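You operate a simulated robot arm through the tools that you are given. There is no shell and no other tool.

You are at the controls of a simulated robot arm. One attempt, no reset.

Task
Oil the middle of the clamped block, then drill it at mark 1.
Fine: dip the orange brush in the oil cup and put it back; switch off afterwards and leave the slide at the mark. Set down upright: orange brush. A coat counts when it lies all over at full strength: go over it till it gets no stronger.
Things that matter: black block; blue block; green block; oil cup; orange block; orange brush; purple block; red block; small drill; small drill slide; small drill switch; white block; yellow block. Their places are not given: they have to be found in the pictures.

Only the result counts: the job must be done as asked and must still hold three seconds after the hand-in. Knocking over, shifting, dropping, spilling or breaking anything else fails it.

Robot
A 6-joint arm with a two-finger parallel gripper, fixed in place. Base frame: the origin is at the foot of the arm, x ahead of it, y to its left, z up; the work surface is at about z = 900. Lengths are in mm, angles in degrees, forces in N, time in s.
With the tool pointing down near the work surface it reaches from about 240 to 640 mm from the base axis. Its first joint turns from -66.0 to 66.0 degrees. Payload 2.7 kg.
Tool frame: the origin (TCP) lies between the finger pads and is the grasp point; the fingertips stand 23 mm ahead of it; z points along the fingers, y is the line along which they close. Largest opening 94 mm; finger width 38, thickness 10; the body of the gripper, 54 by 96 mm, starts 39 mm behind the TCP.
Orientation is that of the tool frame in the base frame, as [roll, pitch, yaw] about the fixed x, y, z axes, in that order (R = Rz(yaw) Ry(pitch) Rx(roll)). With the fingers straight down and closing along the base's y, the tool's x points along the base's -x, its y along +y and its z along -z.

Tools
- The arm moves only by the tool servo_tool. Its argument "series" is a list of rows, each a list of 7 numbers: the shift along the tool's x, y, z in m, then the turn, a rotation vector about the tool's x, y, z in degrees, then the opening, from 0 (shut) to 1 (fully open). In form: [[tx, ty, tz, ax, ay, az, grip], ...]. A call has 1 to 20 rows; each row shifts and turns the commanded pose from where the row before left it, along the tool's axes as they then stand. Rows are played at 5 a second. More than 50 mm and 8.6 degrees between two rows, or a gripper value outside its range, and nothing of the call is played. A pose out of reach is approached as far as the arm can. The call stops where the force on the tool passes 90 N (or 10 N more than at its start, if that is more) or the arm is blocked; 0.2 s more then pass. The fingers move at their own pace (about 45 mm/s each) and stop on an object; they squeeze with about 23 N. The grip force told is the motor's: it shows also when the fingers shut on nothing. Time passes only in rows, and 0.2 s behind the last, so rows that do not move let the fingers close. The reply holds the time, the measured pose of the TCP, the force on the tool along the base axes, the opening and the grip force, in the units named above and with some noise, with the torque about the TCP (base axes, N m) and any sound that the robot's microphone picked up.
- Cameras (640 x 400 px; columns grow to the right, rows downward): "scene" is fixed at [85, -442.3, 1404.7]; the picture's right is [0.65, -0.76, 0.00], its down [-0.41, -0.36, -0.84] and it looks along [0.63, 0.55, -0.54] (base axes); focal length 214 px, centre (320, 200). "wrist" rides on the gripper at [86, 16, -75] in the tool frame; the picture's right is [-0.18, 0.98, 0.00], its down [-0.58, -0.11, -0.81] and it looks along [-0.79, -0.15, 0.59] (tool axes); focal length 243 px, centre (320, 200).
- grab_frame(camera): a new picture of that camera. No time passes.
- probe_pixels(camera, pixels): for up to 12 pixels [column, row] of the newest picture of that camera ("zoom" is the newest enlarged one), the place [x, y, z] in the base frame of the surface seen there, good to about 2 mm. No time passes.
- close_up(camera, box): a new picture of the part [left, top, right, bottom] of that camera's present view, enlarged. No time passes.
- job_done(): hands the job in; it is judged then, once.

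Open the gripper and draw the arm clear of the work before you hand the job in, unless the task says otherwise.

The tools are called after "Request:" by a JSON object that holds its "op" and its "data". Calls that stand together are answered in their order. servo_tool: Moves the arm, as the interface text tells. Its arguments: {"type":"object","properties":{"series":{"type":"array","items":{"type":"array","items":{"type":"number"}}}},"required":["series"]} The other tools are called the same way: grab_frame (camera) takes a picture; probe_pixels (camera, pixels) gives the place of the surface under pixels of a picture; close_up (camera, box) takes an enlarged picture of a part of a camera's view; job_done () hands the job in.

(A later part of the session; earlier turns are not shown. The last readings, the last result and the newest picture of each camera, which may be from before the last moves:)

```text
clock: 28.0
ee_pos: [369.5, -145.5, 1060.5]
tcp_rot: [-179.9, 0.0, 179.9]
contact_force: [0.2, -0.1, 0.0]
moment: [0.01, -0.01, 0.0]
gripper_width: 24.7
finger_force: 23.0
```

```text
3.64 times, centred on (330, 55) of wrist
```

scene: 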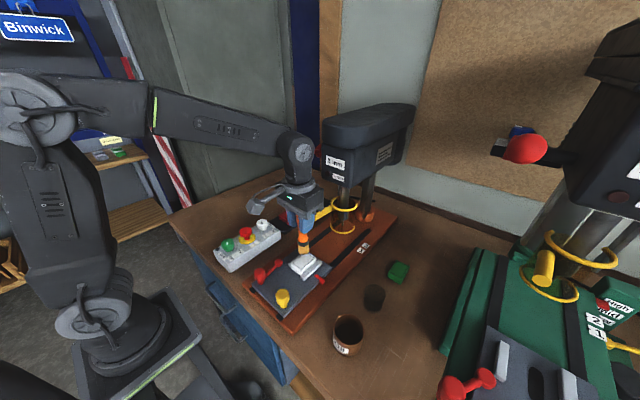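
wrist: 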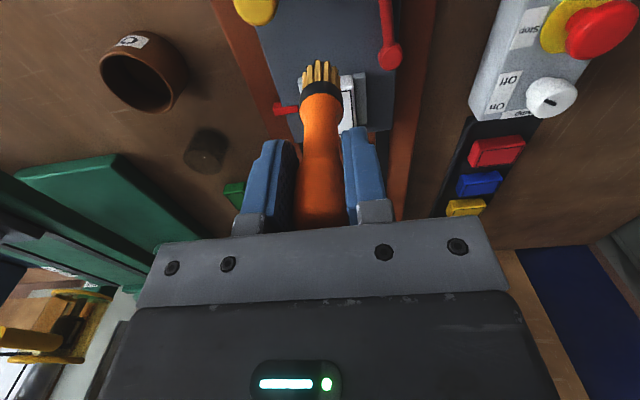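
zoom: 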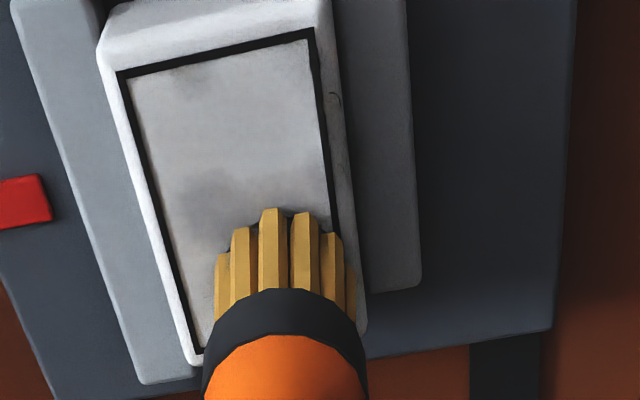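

Faint grey oil appears where there was pressure. I press 1 mm deeper and make strokes with several passes.

Request:
{"op": "servo_tool", "data": {"series": [[0, 0, 0.001, 0, 0, 0, 0], [0.004, 0, 0, 0, 0, 0, 0], [0.004, 0, 0, 0, 0, 0, 0], [0.004, 0, 0, 0, 0, 0, 0], [0.004, 0, 0, 0, 0, 0, 0], [0.004, 0, 0, 0, 0, 0, 0], [0.004, 0, 0, 0, 0, 0, 0], [0.004, 0, 0, 0, 0, 0, 0], [0, 0, 0, 0, 0, 0, 0]]}}

Request:
{"op": "close_up", "data": {"camera": "scene", "box": [280, 240, 330, 280]}}

Request:
{"op": "close_up", "data": {"camera": "wrist", "box": [260, 0, 400, 110]}}

```text
clock: 30.0
ee_pos: [342.3, -147.3, 1058.8]
tcp_rot: [-179.8, 0.1, 179.9]
contact_force: [3.6, 0.6, 9.5]
moment: [-0.01, -0.46, 0.03]
gripper_width: 24.8
finger_force: 22.9
```

```text
10.00 times, centred on (305, 260) of scene
```

zoom: 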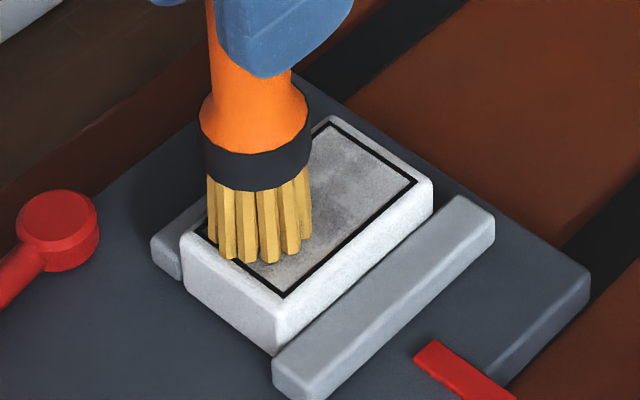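

```text
3.64 times, centred on (330, 55) of wrist
```

zoom: 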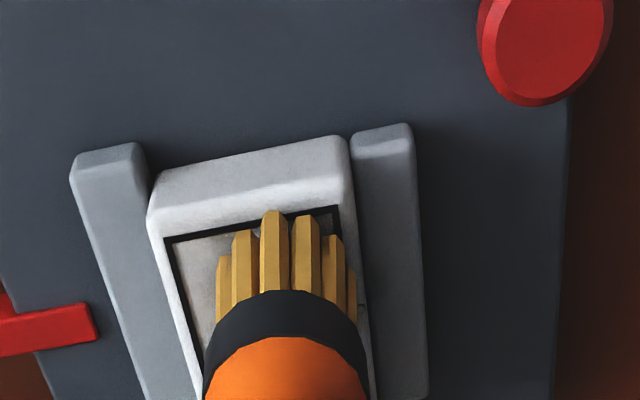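

Coating builds with about 10 N pressure. I continue with strokes at y≈−152 and −157.

Request:
{"op": "servo_tool", "data": {"series": [[0, -0.005, 0, 0, 0, 0, 0], [-0.005, 0, 0, 0, 0, 0, 0], [-0.005, 0, 0, 0, 0, 0, 0], [-0.005, 0, 0, 0, 0, 0, 0], [-0.005, 0, 0, 0, 0, 0, 0], [-0.005, 0, 0, 0, 0, 0, 0], [-0.005, 0, 0, 0, 0, 0, 0], [0, -0.005, 0, 0, 0, 0, 0], [0.005, 0, 0, 0, 0, 0, 0], [0.005, 0, 0, 0, 0, 0, 0], [0.005, 0, 0, 0, 0, 0, 0], [0.005, 0, 0, 0, 0, 0, 0], [0.005, 0, 0, 0, 0, 0, 0], [0.005, 0, 0, 0, 0, 0, 0], [0, 0, 0, 0, 0, 0, 0]]}}

Request:
{"op": "close_up", "data": {"camera": "scene", "box": [280, 240, 330, 280]}}

Request:
{"op": "close_up", "data": {"camera": "wrist", "box": [260, 0, 400, 110]}}

```text
clock: 33.2
ee_pos: [341.5, -157.6, 1058.2]
tcp_rot: [-180.0, 0.1, 180.0]
contact_force: [-0.1, 1.0, -0.9]
moment: [-0.03, -0.01, 0.02]
gripper_width: 24.7
finger_force: 22.3
```

```text
10.00 times, centred on (305, 260) of scene
```

zoom: 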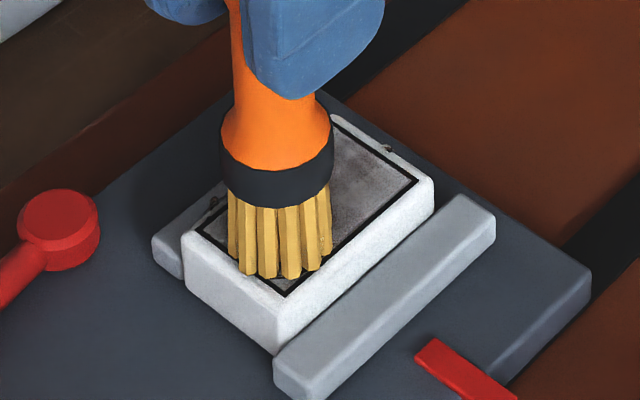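

```text
3.64 times, centred on (330, 55) of wrist
```

zoom: 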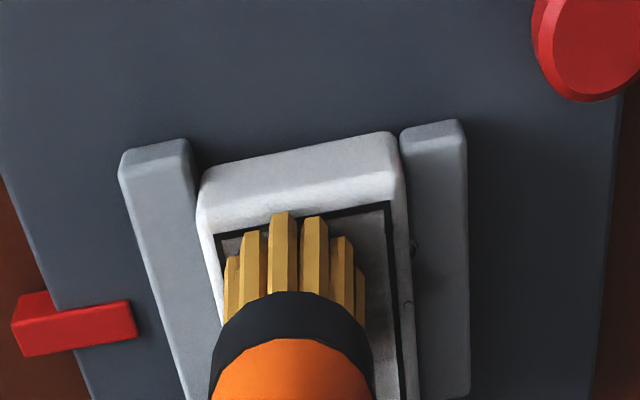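

The force dropped to zero (brush slid slightly up in the grip). I press another 0.8 mm and go over the whole field again.

Request:
{"op": "servo_tool", "data": {"series": [[0, 0, 0.0008, 0, 0, 0, 0], [-0.005, 0, 0, 0, 0, 0, 0], [-0.005, 0, 0, 0, 0, 0, 0], [-0.005, 0, 0, 0, 0, 0, 0], [-0.005, 0, 0, 0, 0, 0, 0], [-0.005, 0, 0, 0, 0, 0, 0], [-0.005, 0, 0, 0, 0, 0, 0], [0, 0.006, 0, 0, 0, 0, 0], [0.005, 0, 0, 0, 0, 0, 0], [0.005, 0, 0, 0, 0, 0, 0], [0.005, 0, 0, 0, 0, 0, 0], [0.005, 0, 0, 0, 0, 0, 0], [0.005, 0, 0, 0, 0, 0, 0], [0.005, 0, 0, 0, 0, 0, 0], [0, 0.005, 0, 0, 0, 0, 0], [0, 0, 0, 0, 0, 0, 0]]}}

Request:
{"op": "close_up", "data": {"camera": "scene", "box": [280, 240, 330, 280]}}

Request:
{"op": "close_up", "data": {"camera": "wrist", "box": [260, 0, 400, 110]}}

```text
clock: 36.6
ee_pos: [341.4, -145.6, 1057.5]
tcp_rot: [-179.9, 0.0, -179.8]
contact_force: [-0.8, -1.2, 3.4]
moment: [-0.06, 0.01, 0.0]
gripper_width: 24.4
finger_force: 22.9
```

```text
10.00 times, centred on (305, 260) of scene
```

zoom: 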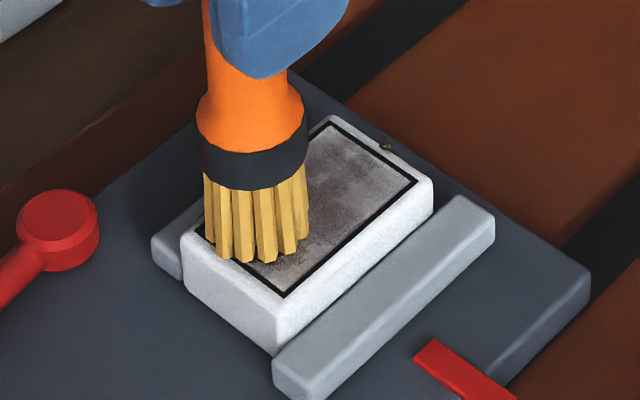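

```text
3.64 times, centred on (330, 55) of wrist
```

zoom: 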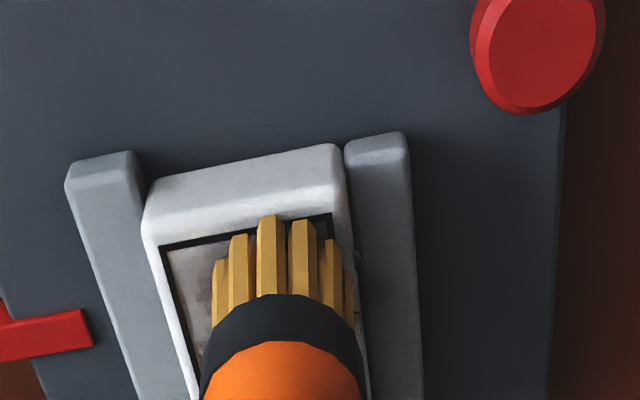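

The coat is getting darker. I continue with another full set of passes.

Request:
{"op": "servo_tool", "data": {"series": [[0, 0, 0.0006, 0, 0, 0, 0], [-0.006, 0, 0, 0, 0, 0, 0], [-0.006, 0, 0, 0, 0, 0, 0], [-0.006, 0, 0, 0, 0, 0, 0], [-0.006, 0, 0, 0, 0, 0, 0], [-0.006, 0, 0, 0, 0, 0, 0], [0, -0.006, 0, 0, 0, 0, 0], [0.006, 0, 0, 0, 0, 0, 0], [0.006, 0, 0, 0, 0, 0, 0], [0.006, 0, 0, 0, 0, 0, 0], [0.006, 0, 0, 0, 0, 0, 0], [0.006, 0, 0, 0, 0, 0, 0], [0, -0.006, 0, 0, 0, 0, 0], [-0.006, 0, 0, 0, 0, 0, 0], [-0.006, 0, 0, 0, 0, 0, 0], [-0.006, 0, 0, 0, 0, 0, 0], [-0.006, 0, 0, 0, 0, 0, 0], [-0.006, 0, 0, 0, 0, 0, 0], [0, 0, 0, 0, 0, 0, 0]]}}

Request:
{"op": "close_up", "data": {"camera": "scene", "box": [280, 240, 330, 280]}}

Request:
{"op": "close_up", "data": {"camera": "wrist", "box": [260, 0, 400, 110]}}

```text
clock: 40.6
ee_pos: [371.9, -156.9, 1057.6]
tcp_rot: [-179.9, 0.1, 179.9]
contact_force: [-2.4, -0.5, 5.4]
moment: [0.04, 0.12, 0.01]
gripper_width: 24.4
finger_force: 23.3
```

```text
10.00 times, centred on (305, 260) of scene
```

zoom: 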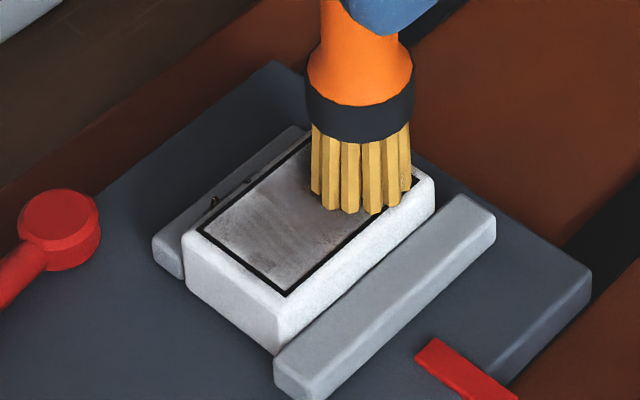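

```text
3.64 times, centred on (330, 55) of wrist
```

zoom: 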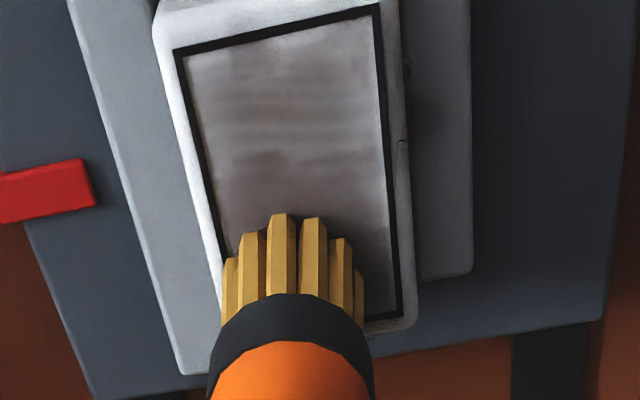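

Coverage is good but lighter at the near end (x≈330) and the edges. I do passes reaching further: x 335–374, y −144…−160.

Request:
{"op": "servo_tool", "data": {"series": [[-0.002, -0.002, 0.0004, 0, 0, 0, 0], [0.006, 0, 0, 0, 0, 0, 0], [0.006, 0, 0, 0, 0, 0, 0], [0.006, 0, 0, 0, 0, 0, 0], [0.006, 0, 0, 0, 0, 0, 0], [0.006, 0, 0, 0, 0, 0, 0], [0.006, 0, 0, 0, 0, 0, 0], [0.003, 0, 0, 0, 0, 0, 0], [0, 0.005, 0, 0, 0, 0, 0], [0, 0.005, 0, 0, 0, 0, 0], [0, 0.005, 0, 0, 0, 0, 0], [-0.006, 0, 0, 0, 0, 0, 0], [-0.006, 0, 0, 0, 0, 0, 0], [-0.006, 0, 0, 0, 0, 0, 0], [-0.006, 0, 0, 0, 0, 0, 0], [-0.006, 0, 0, 0, 0, 0, 0], [-0.006, 0, 0, 0, 0, 0, 0], [-0.003, 0, 0, 0, 0, 0, 0], [0, 0, 0, 0, 0, 0, 0]]}}

Request:
{"op": "close_up", "data": {"camera": "scene", "box": [280, 240, 330, 280]}}

Request:
{"op": "close_up", "data": {"camera": "wrist", "box": [260, 0, 400, 110]}}

```text
clock: 44.6
ee_pos: [374.4, -143.5, 1056.9]
tcp_rot: [-180.0, 0.0, -180.0]
contact_force: [1.2, -0.3, -1.8]
moment: [0.01, -0.01, -0.01]
gripper_width: 24.3
finger_force: 22.8
```

```text
10.00 times, centred on (305, 260) of scene
```

zoom: 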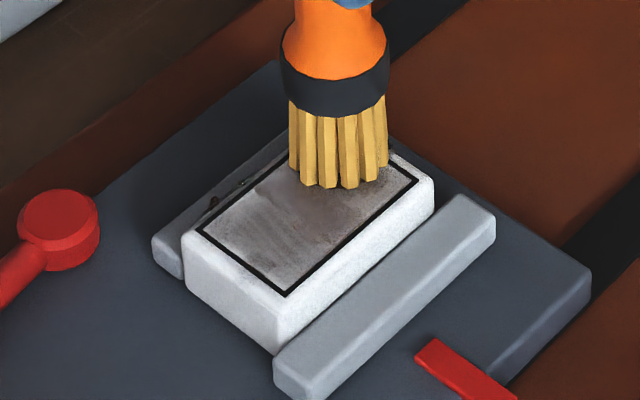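

```text
3.64 times, centred on (330, 55) of wrist
```

zoom: 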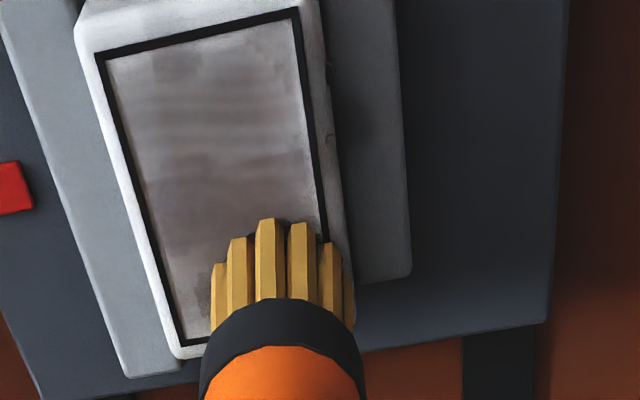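

The coat is still patchy, so I keep going with a bit more pressure, concentrating also on the near end.

Request:
{"op": "servo_tool", "data": {"series": [[0, 0, 0.0008, 0, 0, 0, 0], [0.005, 0, 0, 0, 0, 0, 0], [0.005, 0, 0, 0, 0, 0, 0], [0.005, 0, 0, 0, 0, 0, 0], [0.005, 0, 0, 0, 0, 0, 0], [0.005, 0, 0, 0, 0, 0, 0], [0.005, 0, 0, 0, 0, 0, 0], [0.005, 0, 0, 0, 0, 0, 0], [0.003, 0, 0, 0, 0, 0, 0], [0, -0.006, 0, 0, 0, 0, 0], [-0.005, 0, 0, 0, 0, 0, 0], [-0.005, 0, 0, 0, 0, 0, 0], [-0.005, 0, 0, 0, 0, 0, 0], [-0.005, 0, 0, 0, 0, 0, 0], [-0.005, 0, 0, 0, 0, 0, 0], [-0.005, 0, 0, 0, 0, 0, 0], [-0.005, 0, 0, 0, 0, 0, 0], [-0.003, 0, 0, 0, 0, 0, 0], [0, 0, 0, 0, 0, 0, 0]]}}

Request:
{"op": "close_up", "data": {"camera": "wrist", "box": [260, 0, 400, 110]}}

```text
clock: 48.6
ee_pos: [373.1, -151.1, 1055.9]
tcp_rot: [-179.9, 0.1, 179.9]
contact_force: [0.1, 0.3, -0.8]
moment: [-0.01, 0.02, 0.01]
gripper_width: 24.6
finger_force: 23.3
```

```text
3.64 times, centred on (330, 55) of wrist
```

zoom: 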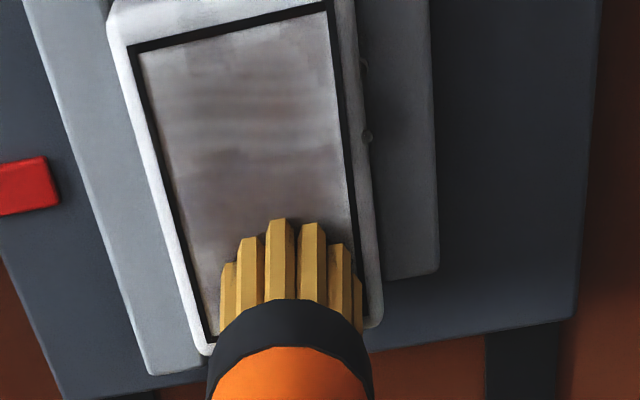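

I lift to inspect the coat and the brush.

Request:
{"op": "servo_tool", "data": {"series": [[0, 0, -0.015, 0, 0, 0, 0], [0.02, 0, -0.015, 0, 0, 0, 0], [0.03, 0, -0.015, 0, 0, 0, 0], [0.03, 0, 0, 0, 0, 0, 0], [0, 0, 0, 0, 0, 0, 0]]}}

Request:
{"op": "close_up", "data": {"camera": "scene", "box": [275, 235, 335, 285]}}

Request:
{"op": "close_up", "data": {"camera": "wrist", "box": [260, 40, 400, 150]}}

```text
clock: 49.8
ee_pos: [293.3, -152.2, 1100.9]
tcp_rot: [-179.8, 0.0, -179.8]
contact_force: [0.4, 0.7, -0.7]
moment: [-0.01, 0.0, -0.04]
gripper_width: 24.5
finger_force: 22.8
```

```text
8.00 times, centred on (305, 260) of scene
```

zoom: 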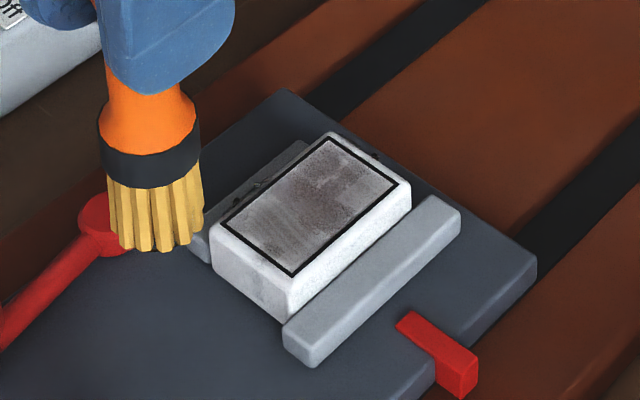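

```text
3.64 times, centred on (330, 95) of wrist
```

zoom: 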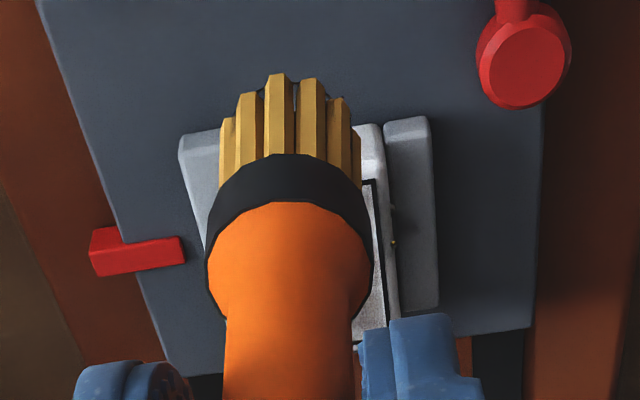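

The field is coated unevenly (darker in the middle, lighter at the edges). I probe the bristle tip to learn how far the brush slid in the grip.

Request:
{"op": "probe_pixels", "data": {"camera": "zoom", "pixels": [[300, 90], [260, 90], [276, 90]]}}

Request:
{"op": "close_up", "data": {"camera": "scene", "box": [280, 250, 305, 270]}}

Request:
{"op": "close_up", "data": {"camera": "scene", "box": [296, 248, 331, 276]}}

```text
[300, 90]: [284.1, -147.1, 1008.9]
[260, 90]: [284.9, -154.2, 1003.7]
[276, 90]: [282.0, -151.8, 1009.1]
```

```text
16.00 times, centred on (292, 260) of scene
```

zoom: 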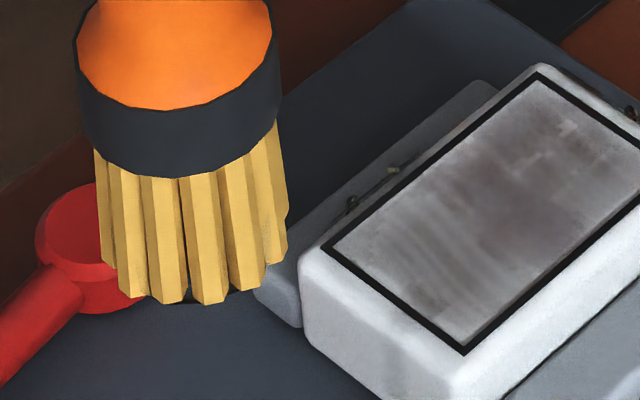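

```text
14.29 times, centred on (314, 262) of scene
```

zoom: 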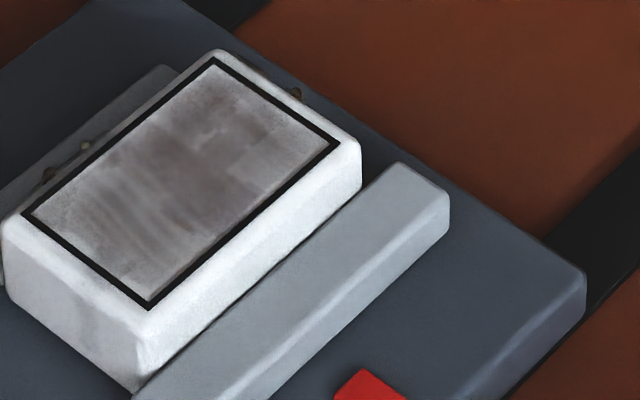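

I'll probe the bristle tips with a fresh close-up to determine the present tip height.

Request:
{"op": "close_up", "data": {"camera": "scene", "box": [275, 245, 300, 270]}}

Request:
{"op": "probe_pixels", "data": {"camera": "zoom", "pixels": [[330, 330], [330, 336], [345, 330], [290, 325], [300, 330], [345, 338], [380, 325], [270, 322], [345, 200], [345, 250], [360, 330], [316, 325]]}}

```text
16.00 times, centred on (288, 258) of scene
```

zoom: 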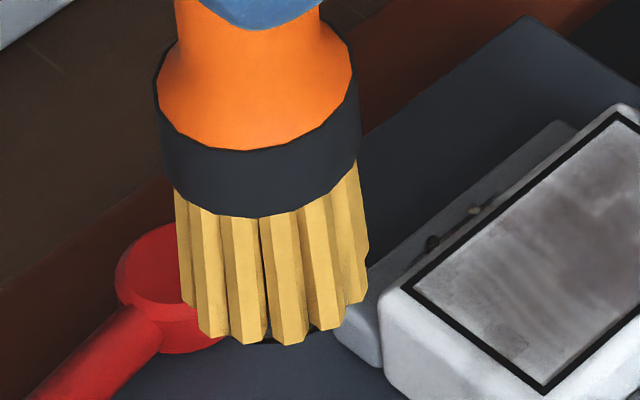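

```text
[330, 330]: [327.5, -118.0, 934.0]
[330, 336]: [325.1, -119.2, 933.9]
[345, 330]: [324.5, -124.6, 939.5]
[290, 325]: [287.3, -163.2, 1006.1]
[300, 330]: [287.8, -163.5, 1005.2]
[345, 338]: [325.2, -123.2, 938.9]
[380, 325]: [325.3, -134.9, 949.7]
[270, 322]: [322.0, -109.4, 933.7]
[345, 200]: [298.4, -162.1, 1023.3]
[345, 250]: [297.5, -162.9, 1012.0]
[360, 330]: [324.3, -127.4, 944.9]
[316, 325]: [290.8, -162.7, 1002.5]
```

The tip is now about 99 mm below the TCP, so the last passes barely touched. I go back at TCP z≈1054.5 and start from the near end.

Request:
{"op": "servo_tool", "data": {"series": [[-0.02, -0.003, 0, 0, 0, 0, 0], [-0.022, -0.003, 0.006, 0, 0, 0, 0], [0, 0, 0.015, 0, 0, 0, 0], [0, 0, 0.015, 0, 0, 0, 0], [0, 0, 0.008, 0, 0, 0, 0], [0, 0, 0.002, 0, 0, 0, 0], [0, 0, 0, 0, 0, 0, 0]]}}

Request:
{"op": "close_up", "data": {"camera": "scene", "box": [280, 240, 330, 280]}}

```text
clock: 51.4
ee_pos: [336.2, -157.5, 1056.8]
tcp_rot: [-179.8, 0.1, -179.9]
contact_force: [-2.5, 1.0, 14.1]
moment: [0.05, 0.1, -0.02]
gripper_width: 24.3
finger_force: 23.4
```

```text
10.00 times, centred on (305, 260) of scene
```

zoom: 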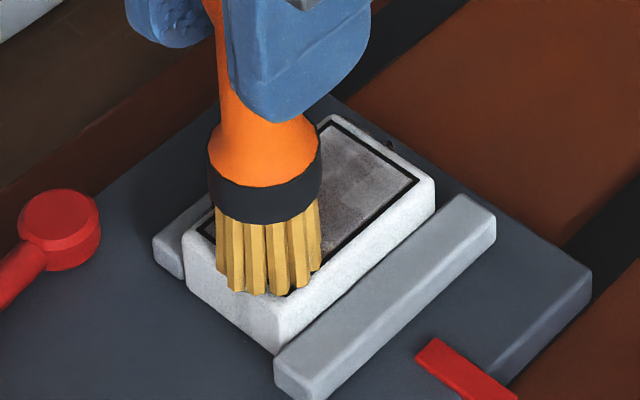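

Good contact at 14 N. Now I brush across in y at the near end, stepping along x.

Request:
{"op": "servo_tool", "data": {"series": [[0, 0.004, -0.0004, 0, 0, 0, 0], [0, 0.004, 0, 0, 0, 0, 0], [0, 0.004, 0, 0, 0, 0, 0], [0, 0.002, 0, 0, 0, 0, 0], [-0.006, 0, 0, 0, 0, 0, 0], [0, -0.004, 0, 0, 0, 0, 0], [0, -0.004, 0, 0, 0, 0, 0], [0, -0.004, 0, 0, 0, 0, 0], [0, -0.003, 0, 0, 0, 0, 0], [-0.006, 0, 0, 0, 0, 0, 0], [0, 0.004, 0, 0, 0, 0, 0], [0, 0.004, 0, 0, 0, 0, 0], [0, 0.004, 0, 0, 0, 0, 0], [0, 0.003, 0, 0, 0, 0, 0], [-0.006, 0, 0, 0, 0, 0, 0], [0, -0.004, 0, 0, 0, 0, 0], [0, -0.004, 0, 0, 0, 0, 0], [0, -0.004, 0, 0, 0, 0, 0], [0, -0.003, 0, 0, 0, 0, 0]]}}

Request:
{"op": "close_up", "data": {"camera": "scene", "box": [280, 240, 330, 280]}}

Request:
{"op": "close_up", "data": {"camera": "wrist", "box": [260, 0, 400, 110]}}

```text
clock: 55.4
ee_pos: [353.8, -158.1, 1055.6]
tcp_rot: [-179.9, 0.0, -179.9]
contact_force: [-0.1, 0.0, 0.0]
moment: [0.04, -0.04, 0.0]
gripper_width: 24.3
finger_force: 23.1
```

```text
10.00 times, centred on (305, 260) of scene
```

zoom: 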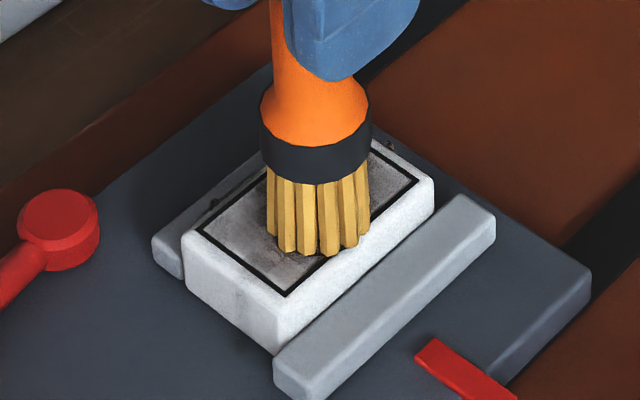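

```text
3.64 times, centred on (330, 55) of wrist
```

zoom: 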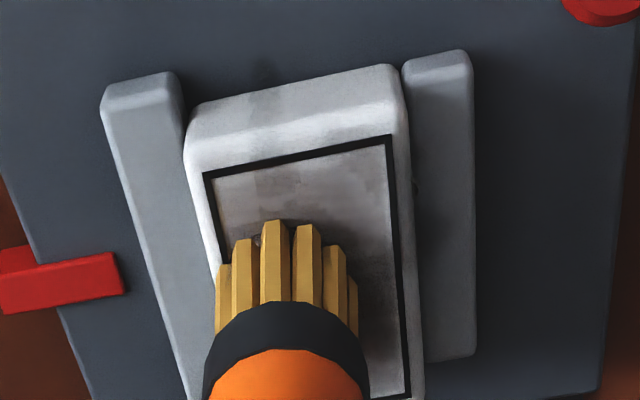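

Contact got lost again towards the end; I press 0.8 mm and add a small downward feed in each row while sweeping the remaining part.

Request:
{"op": "servo_tool", "data": {"series": [[-0.005, 0, 0.0008, 0, 0, 0, 0], [0, 0.004, 0.0001, 0, 0, 0, 0], [0, 0.004, 0.0001, 0, 0, 0, 0], [0, 0.004, 0.0001, 0, 0, 0, 0], [0, 0.003, 0.0001, 0, 0, 0, 0], [-0.005, 0, 0.0001, 0, 0, 0, 0], [0, -0.004, 0.0001, 0, 0, 0, 0], [0, -0.004, 0.0001, 0, 0, 0, 0], [0, -0.004, 0.0001, 0, 0, 0, 0], [0, -0.003, 0.0001, 0, 0, 0, 0], [-0.005, 0, 0.0001, 0, 0, 0, 0], [0, 0.004, 0.0001, 0, 0, 0, 0], [0, 0.004, 0.0001, 0, 0, 0, 0], [0, 0.004, 0.0001, 0, 0, 0, 0], [0, 0.003, 0.0001, 0, 0, 0, 0], [-0.005, 0, 0.0001, 0, 0, 0, 0], [0, -0.004, 0.0001, 0, 0, 0, 0], [0, -0.004, 0.0001, 0, 0, 0, 0], [0, -0.004, 0.0001, 0, 0, 0, 0], [0, -0.003, 0.0001, 0, 0, 0, 0]]}}

Request:
{"op": "close_up", "data": {"camera": "scene", "box": [280, 240, 330, 280]}}

Request:
{"op": "close_up", "data": {"camera": "wrist", "box": [260, 0, 400, 110]}}

```text
clock: 59.6
ee_pos: [374.7, -158.0, 1052.4]
tcp_rot: [-179.9, 0.0, -179.9]
contact_force: [0.4, 1.6, 4.6]
moment: [0.15, -0.11, 0.02]
gripper_width: 24.4
finger_force: 23.0
```

```text
10.00 times, centred on (305, 260) of scene
```

zoom: 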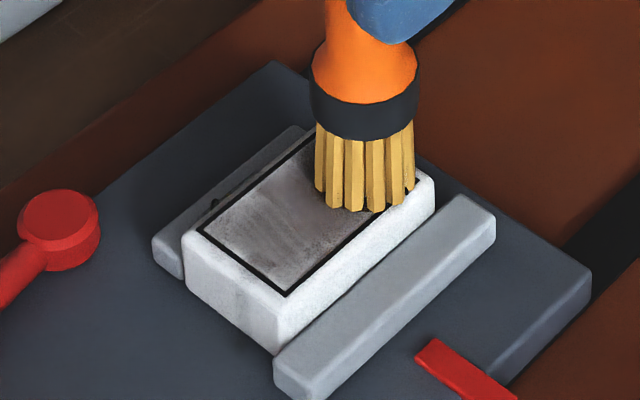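

```text
3.64 times, centred on (330, 55) of wrist
```

zoom: 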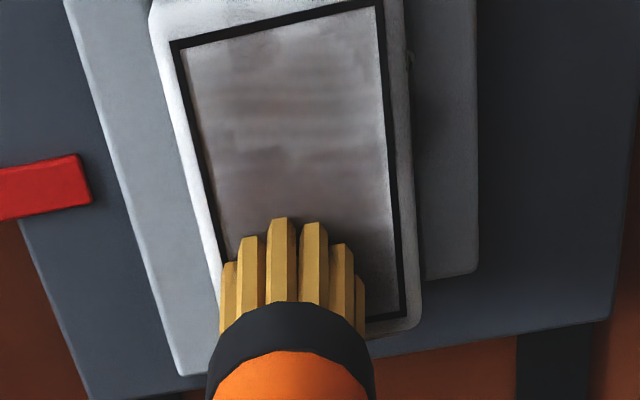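

The near end (top in the wrist view, rows 50–80) is still lighter. I sweep back along the edge y=−158 to the near end and brush crosswise there.

Request:
{"op": "servo_tool", "data": {"series": [[0.006, 0, 0, 0, 0, 0, 0], [0.006, 0, 0, 0, 0, 0, 0], [0.006, 0, 0, 0, 0, 0, 0], [0.006, 0, 0, 0, 0, 0, 0], [0.006, 0, 0, 0, 0, 0, 0], [0.006, 0, 0, 0, 0, 0, 0], [0.004, 0, 0, 0, 0, 0, 0], [0, 0.005, 0, 0, 0, 0, 0], [0, 0.005, 0, 0, 0, 0, 0], [0, 0.004, 0, 0, 0, 0, 0], [-0.004, 0, 0, 0, 0, 0, 0], [0, -0.005, 0, 0, 0, 0, 0], [0, -0.005, 0, 0, 0, 0, 0], [0, -0.004, 0, 0, 0, 0, 0], [-0.004, 0, 0, 0, 0, 0, 0], [0, 0.005, 0, 0, 0, 0, 0], [0, 0.005, 0, 0, 0, 0, 0], [0, 0.004, 0, 0, 0, 0, 0], [0, 0, 0, 0, 0, 0, 0]]}}

Request:
{"op": "close_up", "data": {"camera": "scene", "box": [280, 240, 330, 280]}}

Request:
{"op": "close_up", "data": {"camera": "wrist", "box": [260, 0, 400, 110]}}

```text
clock: 63.6
ee_pos: [341.1, -143.3, 1052.2]
tcp_rot: [-179.9, 0.1, -179.9]
contact_force: [1.2, -1.6, 4.7]
moment: [-0.07, -0.1, 0.02]
gripper_width: 24.5
finger_force: 23.1
```

```text
10.00 times, centred on (305, 260) of scene
```

zoom: 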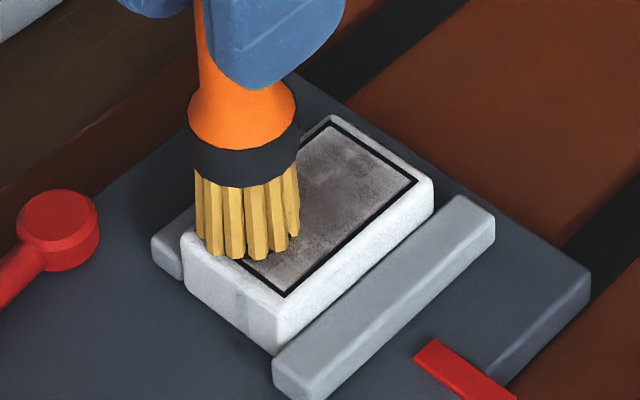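

```text
3.64 times, centred on (330, 55) of wrist
```

zoom: 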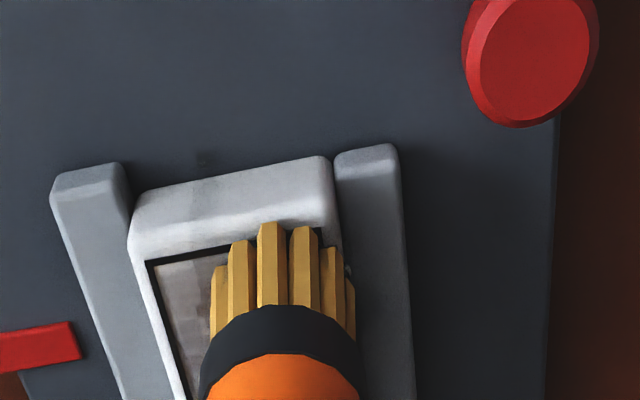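

Stable contact at about 5 N without slipping. I continue crosswise sweeps from x=341 to 375 at this height.

Request:
{"op": "servo_tool", "data": {"series": [[-0.004, 0, 0, 0, 0, 0, 0], [0, -0.005, 0, 0, 0, 0, 0], [0, -0.005, 0, 0, 0, 0, 0], [0, -0.005, 0, 0, 0, 0, 0], [-0.004, 0, 0, 0, 0, 0, 0], [0, 0.005, 0, 0, 0, 0, 0], [0, 0.005, 0, 0, 0, 0, 0], [0, 0.005, 0, 0, 0, 0, 0], [-0.004, 0, 0, 0, 0, 0, 0], [0, -0.005, 0, 0, 0, 0, 0], [0, -0.005, 0, 0, 0, 0, 0], [0, -0.005, 0, 0, 0, 0, 0], [-0.004, 0, 0, 0, 0, 0, 0], [0, 0.005, 0, 0, 0, 0, 0], [0, 0.005, 0, 0, 0, 0, 0], [0, 0.005, 0, 0, 0, 0, 0], [-0.004, 0, 0, 0, 0, 0, 0], [0, -0.005, 0, 0, 0, 0, 0], [0, -0.005, 0, 0, 0, 0, 0], [0, -0.005, 0, 0, 0, 0, 0]]}}

Request:
{"op": "servo_tool", "data": {"series": [[-0.004, 0, 0, 0, 0, 0, 0], [0, 0.005, 0, 0, 0, 0, 0], [0, 0.005, 0, 0, 0, 0, 0], [0, 0.005, 0, 0, 0, 0, 0], [-0.004, 0, 0, 0, 0, 0, 0], [0, -0.005, 0, 0, 0, 0, 0], [0, -0.005, 0, 0, 0, 0, 0], [0, -0.005, 0, 0, 0, 0, 0], [-0.004, 0, 0, 0, 0, 0, 0], [0, 0.005, 0, 0, 0, 0, 0], [0, 0.005, 0, 0, 0, 0, 0], [0, 0.005, 0, 0, 0, 0, 0], [0, 0, 0, 0, 0, 0, 0]]}}

Request:
{"op": "close_up", "data": {"camera": "scene", "box": [280, 240, 330, 280]}}

Request:
{"op": "close_up", "data": {"camera": "wrist", "box": [260, 0, 400, 110]}}

```text
clock: 67.8
ee_pos: [362.5, -157.9, 1051.0]
tcp_rot: [-179.9, 0.0, -179.9]
contact_force: [1.2, 0.4, 0.6]
moment: [0.09, -0.04, -0.01]
gripper_width: 24.2
finger_force: 22.5
```

```text
clock: 70.6
ee_pos: [373.9, -144.0, 1052.3]
tcp_rot: [-179.8, -0.1, 180.0]
contact_force: [0.3, 0.5, 0.9]
moment: [0.06, 0.01, -0.01]
gripper_width: 24.6
finger_force: 22.7
```

```text
10.00 times, centred on (305, 260) of scene
```

zoom: 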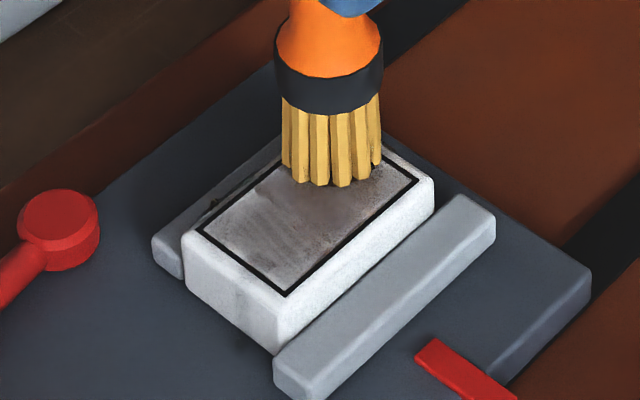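

```text
3.64 times, centred on (330, 55) of wrist
```

zoom: 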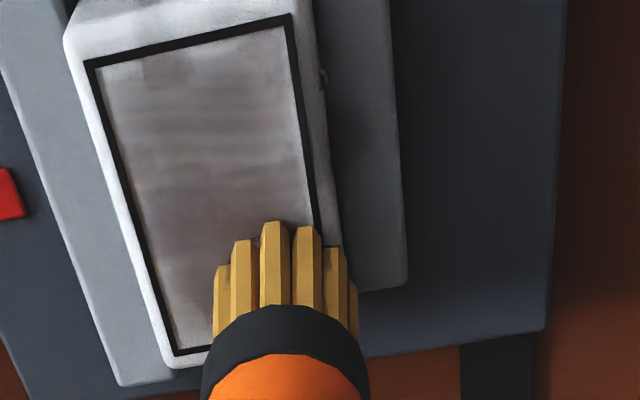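

The later passes no longer strengthen the coat, so the brush seems spent. I lift, carry it to the cup and re-dip.

Request:
{"op": "servo_tool", "data": {"series": [[0, 0, -0.012, 0, 0, 0, 0], [0, 0, -0.015, 0, 0, 0, 0], [0, 0, -0.018, 0, 0, 0, 0], [0.0076, -0.018, 0, 0, 0, 0, 0], [0.0076, -0.018, 0, 0, 0, 0, 0], [0.0076, -0.018, 0, 0, 0, 0, 0], [0.0076, -0.018, 0, 0, 0, 0, 0], [0.0076, -0.018, 0, 0, 0, 0, 0], [0.0076, -0.018, 0, 0, 0, 0, 0], [0.0076, -0.018, 0, 0, 0, 0, 0], [0.0076, -0.018, 0, 0, 0, 0, 0], [0.0076, -0.018, 0, 0, 0, 0, 0], [0.0076, -0.018, 0, 0, 0, 0, 0], [0.008, -0.0175, 0, 0, 0, 0, 0], [0, 0, 0, 0, 0, 0, 0]]}}

Request:
{"op": "close_up", "data": {"camera": "scene", "box": [285, 240, 340, 285]}}

Request:
{"op": "grab_frame", "data": {"camera": "wrist"}}

Request:
{"op": "grab_frame", "data": {"camera": "scene"}}

```text
clock: 73.8
ee_pos: [288.7, -341.1, 1096.7]
tcp_rot: [-179.8, 0.1, -180.0]
contact_force: [0.0, 0.1, -0.1]
moment: [0.02, 0.01, -0.01]
gripper_width: 24.3
finger_force: 23.4
```

```text
8.89 times, centred on (312, 262) of scene
```

zoom: 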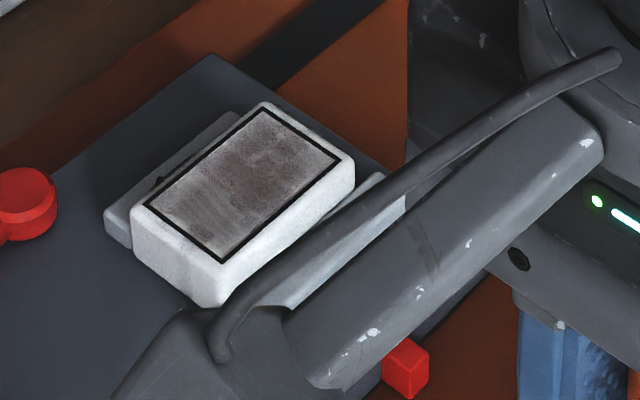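

```text
taken
```

wrist: 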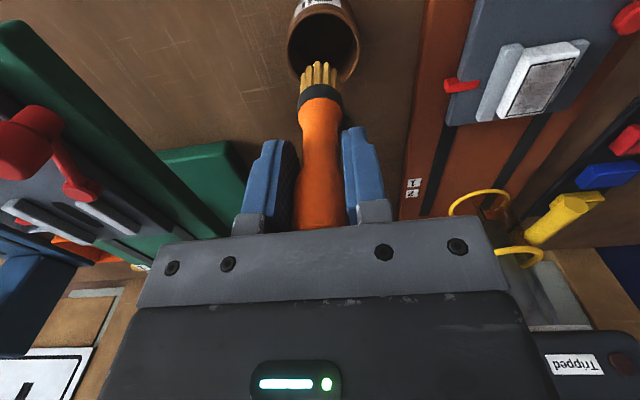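

```text
taken
```

scene: 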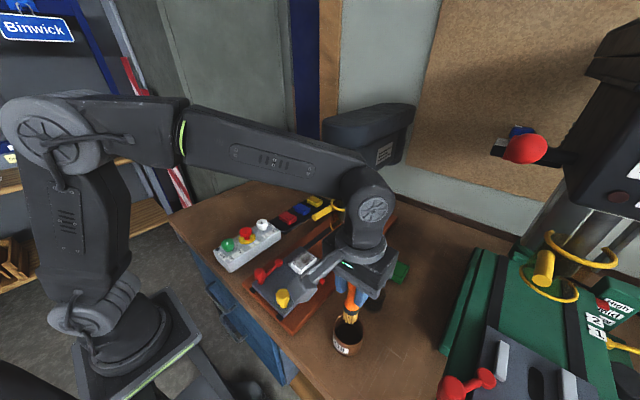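

Brush is over the cup again. I dip it to about 9 mm under the oil level, then lift slowly and let it drain.

Request:
{"op": "servo_tool", "data": {"series": [[0, 0, 0.015, 0, 0, 0, 0], [0, 0, 0.015, 0, 0, 0, 0], [0, 0, 0.015, 0, 0, 0, 0], [0, 0, 0.015, 0, 0, 0, 0], [0, 0, 0.012, 0, 0, 0, 0], [0, 0, 0.01, 0, 0, 0, 0], [0, 0, 0.008, 0, 0, 0, 0], [0, 0, 0, 0, 0, 0, 0], [0, 0, 0, 0, 0, 0, 0]]}}

Request:
{"op": "grab_frame", "data": {"camera": "wrist"}}

Request:
{"op": "servo_tool", "data": {"series": [[0, 0, -0.006, 0, 0, 0, 0], [0, 0, -0.006, 0, 0, 0, 0], [0, 0, -0.008, 0, 0, 0, 0], [0, 0, 0, 0, 0, 0, 0], [0, 0, 0, 0, 0, 0, 0], [0, 0, 0, 0, 0, 0, 0], [0, 0, 0, 0, 0, 0, 0], [0, 0, 0, 0, 0, 0, 0], [0, 0, -0.01, 0, 0, 0, 0], [0, 0, 0, 0, 0, 0, 0], [0, 0, 0, 0, 0, 0, 0], [0, 0, 0, 0, 0, 0, 0], [0, 0, -0.015, 0, 0, 0, 0], [0, 0, -0.015, 0, 0, 0, 0], [0, 0, -0.015, 0, 0, 0, 0], [0, 0, -0.015, 0, 0, 0, 0], [0, 0, 0, 0, 0, 0, 0]]}}

Request:
{"op": "close_up", "data": {"camera": "wrist", "box": [260, 40, 380, 115]}}

Request:
{"op": "close_up", "data": {"camera": "scene", "box": [320, 290, 380, 360]}}

```text
clock: 75.8
ee_pos: [289.9, -342.2, 1007.8]
tcp_rot: [-179.9, 0.0, -180.0]
contact_force: [0.4, -0.2, -0.2]
moment: [0.01, 0.01, -0.01]
gripper_width: 24.2
finger_force: 23.2
```

```text
taken
```

wrist: 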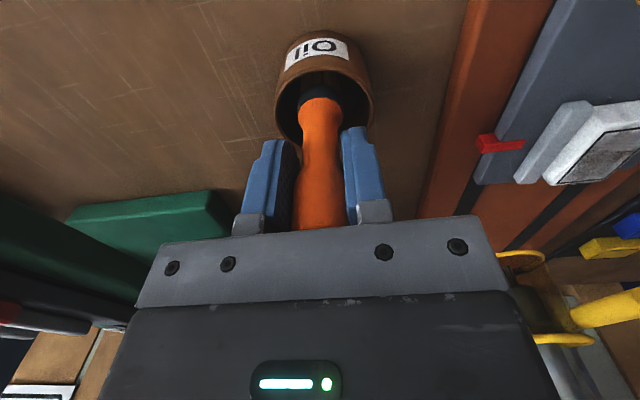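

```text
clock: 79.4
ee_pos: [290.7, -341.2, 1096.8]
tcp_rot: [-180.0, 0.0, -180.0]
contact_force: [0.0, 0.5, 0.4]
moment: [0.0, 0.0, 0.0]
gripper_width: 24.2
finger_force: 23.4
```

```text
5.33 times, centred on (320, 78) of wrist
```

zoom: 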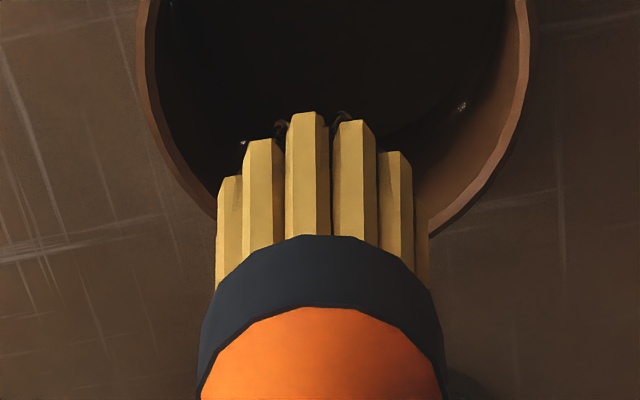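

```text
5.71 times, centred on (350, 325) of scene
```

zoom: 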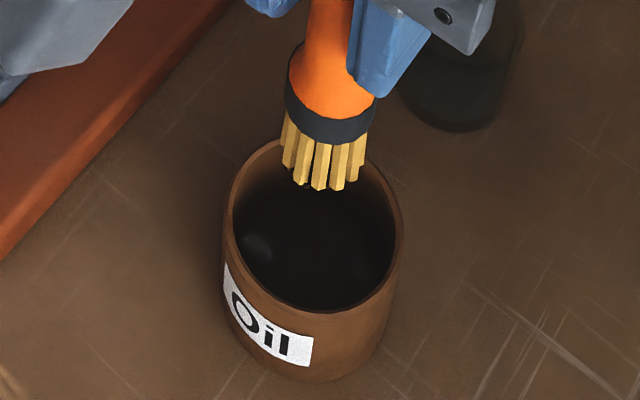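

The brush is re-oiled. I carry it back over the block's near end at (337,−152) and lower it to light contact.

Request:
{"op": "servo_tool", "data": {"series": [[-0.0042, 0.0173, 0, 0, 0, 0, 0], [-0.0042, 0.0173, 0, 0, 0, 0, 0], [-0.0042, 0.0173, 0, 0, 0, 0, 0], [-0.0042, 0.0173, 0, 0, 0, 0, 0], [-0.0042, 0.0173, 0, 0, 0, 0, 0], [-0.0042, 0.0173, 0, 0, 0, 0, 0], [-0.0042, 0.0173, 0, 0, 0, 0, 0], [-0.0042, 0.0173, 0, 0, 0, 0, 0], [-0.0042, 0.0173, 0, 0, 0, 0, 0], [-0.0042, 0.0173, 0, 0, 0, 0, 0], [-0.0042, 0.0165, 0, 0, 0, 0, 0], [0, 0, 0.015, 0, 0, 0, 0], [0, 0, 0.015, 0, 0, 0, 0], [0, 0, 0.012, 0, 0, 0, 0], [0, 0, 0.0015, 0, 0, 0, 0], [0, 0, 0.001, 0, 0, 0, 0], [0, 0, 0, 0, 0, 0, 0]]}}

Request:
{"op": "close_up", "data": {"camera": "scene", "box": [280, 240, 330, 280]}}

```text
clock: 83.0
ee_pos: [336.2, -150.4, 1052.3]
tcp_rot: [-179.8, 0.0, -180.0]
contact_force: [-0.6, -0.8, -0.2]
moment: [-0.04, 0.01, 0.03]
gripper_width: 24.5
finger_force: 22.9
```

```text
10.00 times, centred on (305, 260) of scene
```

zoom: 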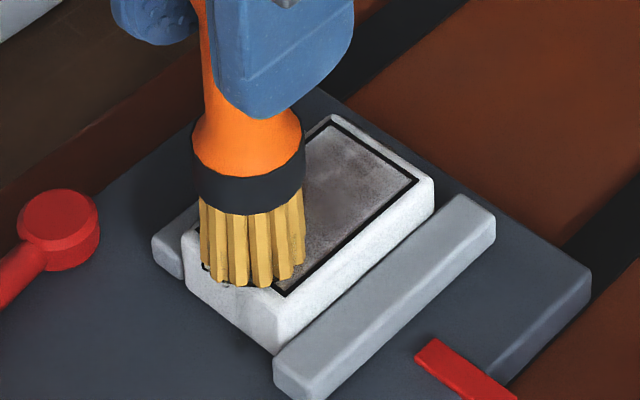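

Just short of contact; I lower 0.8 mm and sweep crosswise along the near end and onward.

Request:
{"op": "servo_tool", "data": {"series": [[-0.002, 0, 0.0008, 0, 0, 0, 0], [0, 0.004, 0, 0, 0, 0, 0], [0, 0.003, 0, 0, 0, 0, 0], [0, -0.005, 0, 0, 0, 0, 0], [0, -0.005, 0, 0, 0, 0, 0], [0, -0.005, 0, 0, 0, 0, 0], [0, 0.005, 0, 0, 0, 0, 0], [0, 0.005, 0, 0, 0, 0, 0], [0, 0.005, 0, 0, 0, 0, 0], [-0.005, 0, 0, 0, 0, 0, 0], [0, -0.005, 0, 0, 0, 0, 0], [0, -0.005, 0, 0, 0, 0, 0], [0, -0.005, 0, 0, 0, 0, 0], [0, 0.005, 0, 0, 0, 0, 0], [0, 0.005, 0, 0, 0, 0, 0], [0, 0.005, 0, 0, 0, 0, 0], [0, 0, 0, 0, 0, 0, 0]]}}

Request:
{"op": "close_up", "data": {"camera": "scene", "box": [280, 240, 330, 280]}}

Request:
{"op": "close_up", "data": {"camera": "wrist", "box": [260, 0, 400, 110]}}

```text
clock: 86.6
ee_pos: [342.5, -144.6, 1051.2]
tcp_rot: [-179.9, 0.0, -179.9]
contact_force: [-0.4, 0.2, -0.5]
moment: [-0.05, -0.03, 0.0]
gripper_width: 24.2
finger_force: 23.3
```

```text
10.00 times, centred on (305, 260) of scene
```

zoom: 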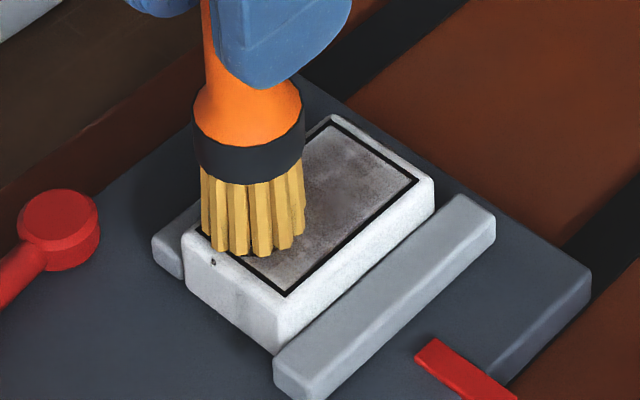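

```text
3.64 times, centred on (330, 55) of wrist
```

zoom: 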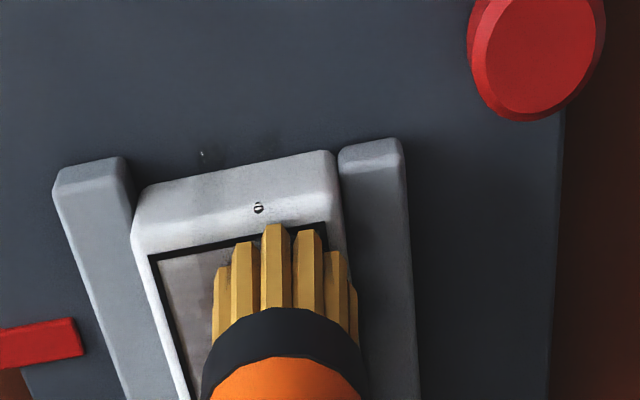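

A small drop sits on the block's edge. I press a little more and continue the sweeps.

Request:
{"op": "servo_tool", "data": {"series": [[0.003, 0, 0.0008, 0, 0, 0, 0], [0, -0.005, 0, 0, 0, 0, 0], [0, -0.005, 0, 0, 0, 0, 0], [0, -0.005, 0.0002, 0, 0, 0, 0], [-0.003, 0, 0, 0, 0, 0, 0], [0, 0.005, 0, 0, 0, 0, 0], [0, 0.005, 0, 0, 0, 0, 0], [0, 0.005, 0.0002, 0, 0, 0, 0], [-0.004, 0, 0, 0, 0, 0, 0], [0, -0.005, 0, 0, 0, 0, 0], [0, -0.005, 0, 0, 0, 0, 0], [0, -0.005, 0.0002, 0, 0, 0, 0], [-0.004, 0, 0, 0, 0, 0, 0], [0, 0.005, 0, 0, 0, 0, 0], [0, 0.005, 0, 0, 0, 0, 0], [0, 0.005, 0, 0, 0, 0, 0], [-0.004, 0, 0, 0, 0, 0, 0], [0, 0, 0, 0, 0, 0, 0]]}}

Request:
{"op": "close_up", "data": {"camera": "scene", "box": [280, 240, 330, 280]}}

Request:
{"op": "close_up", "data": {"camera": "wrist", "box": [260, 0, 400, 110]}}

```text
clock: 90.4
ee_pos: [354.3, -144.9, 1050.5]
tcp_rot: [-180.0, 0.0, 180.0]
contact_force: [-0.3, 0.2, -0.8]
moment: [-0.01, -0.01, 0.04]
gripper_width: 24.4
finger_force: 22.8
```

```text
10.00 times, centred on (305, 260) of scene
```

zoom: 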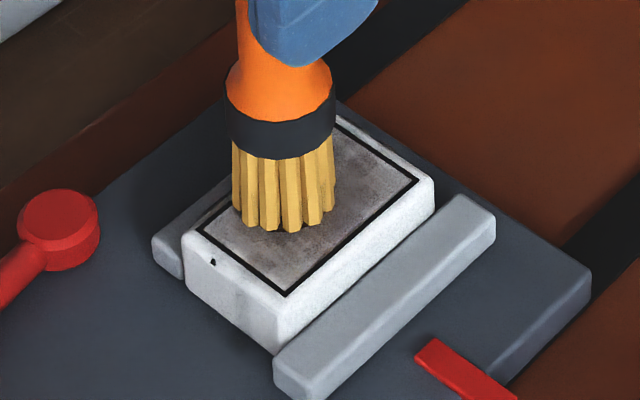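

```text
3.64 times, centred on (330, 55) of wrist
```

zoom: 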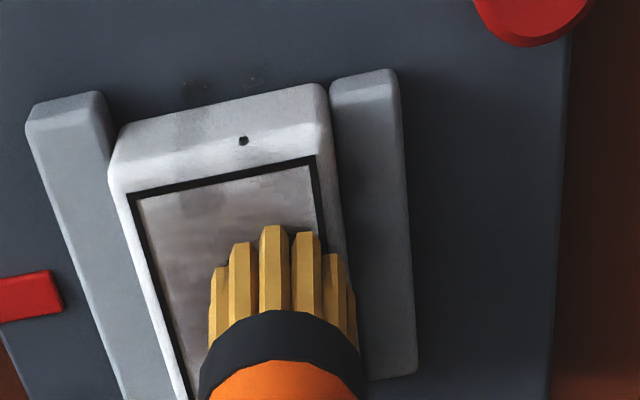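

The strip at the near edge (x 329–335) is still lighter, so the effective patch is narrower than the bristles. I sweep at x≈333 with y from −141 to −162.

Request:
{"op": "servo_tool", "data": {"series": [[0.006, 0.001, 0.0006, 0, 0, 0, 0], [0.006, 0.001, 0, 0, 0, 0, 0], [0.006, 0.001, 0, 0, 0, 0, 0], [0.003, 0.001, 0, 0, 0, 0, 0], [0, -0.005, 0, 0, 0, 0, 0], [0, -0.005, 0, 0, 0, 0, 0], [0, -0.005, 0, 0, 0, 0, 0], [0, -0.005, 0.0002, 0, 0, 0, 0], [0, 0.005, 0, 0, 0, 0, 0], [0, 0.005, 0, 0, 0, 0, 0], [0, 0.005, 0, 0, 0, 0, 0], [0, 0.005, 0.0002, 0, 0, 0, 0], [0, -0.005, 0, 0, 0, 0, 0], [0, -0.005, 0, 0, 0, 0, 0], [0, -0.005, 0, 0, 0, 0, 0], [0, -0.005, 0, 0, 0, 0, 0], [0, 0, 0, 0, 0, 0, 0]]}}

Request:
{"op": "close_up", "data": {"camera": "scene", "box": [280, 240, 330, 280]}}

Request:
{"op": "close_up", "data": {"camera": "wrist", "box": [260, 0, 400, 110]}}

```text
clock: 94.0
ee_pos: [334.5, -159.6, 1050.0]
tcp_rot: [-179.9, 0.0, -179.9]
contact_force: [-0.2, -0.3, -0.7]
moment: [0.0, -0.01, 0.03]
gripper_width: 24.2
finger_force: 23.2
```

```text
10.00 times, centred on (305, 260) of scene
```

zoom: 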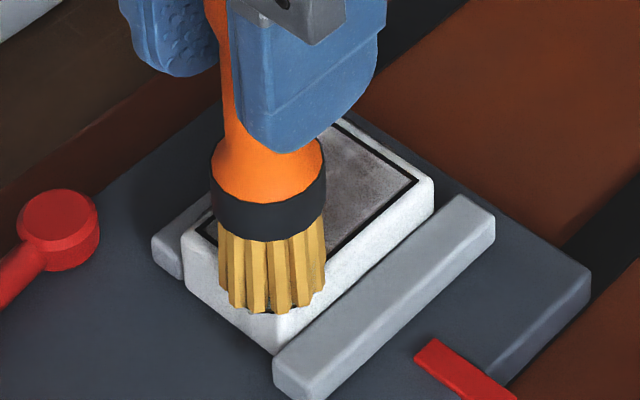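

```text
3.64 times, centred on (330, 55) of wrist
```

zoom: 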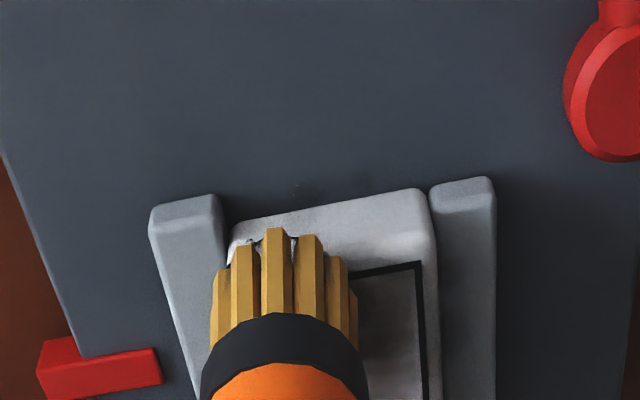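

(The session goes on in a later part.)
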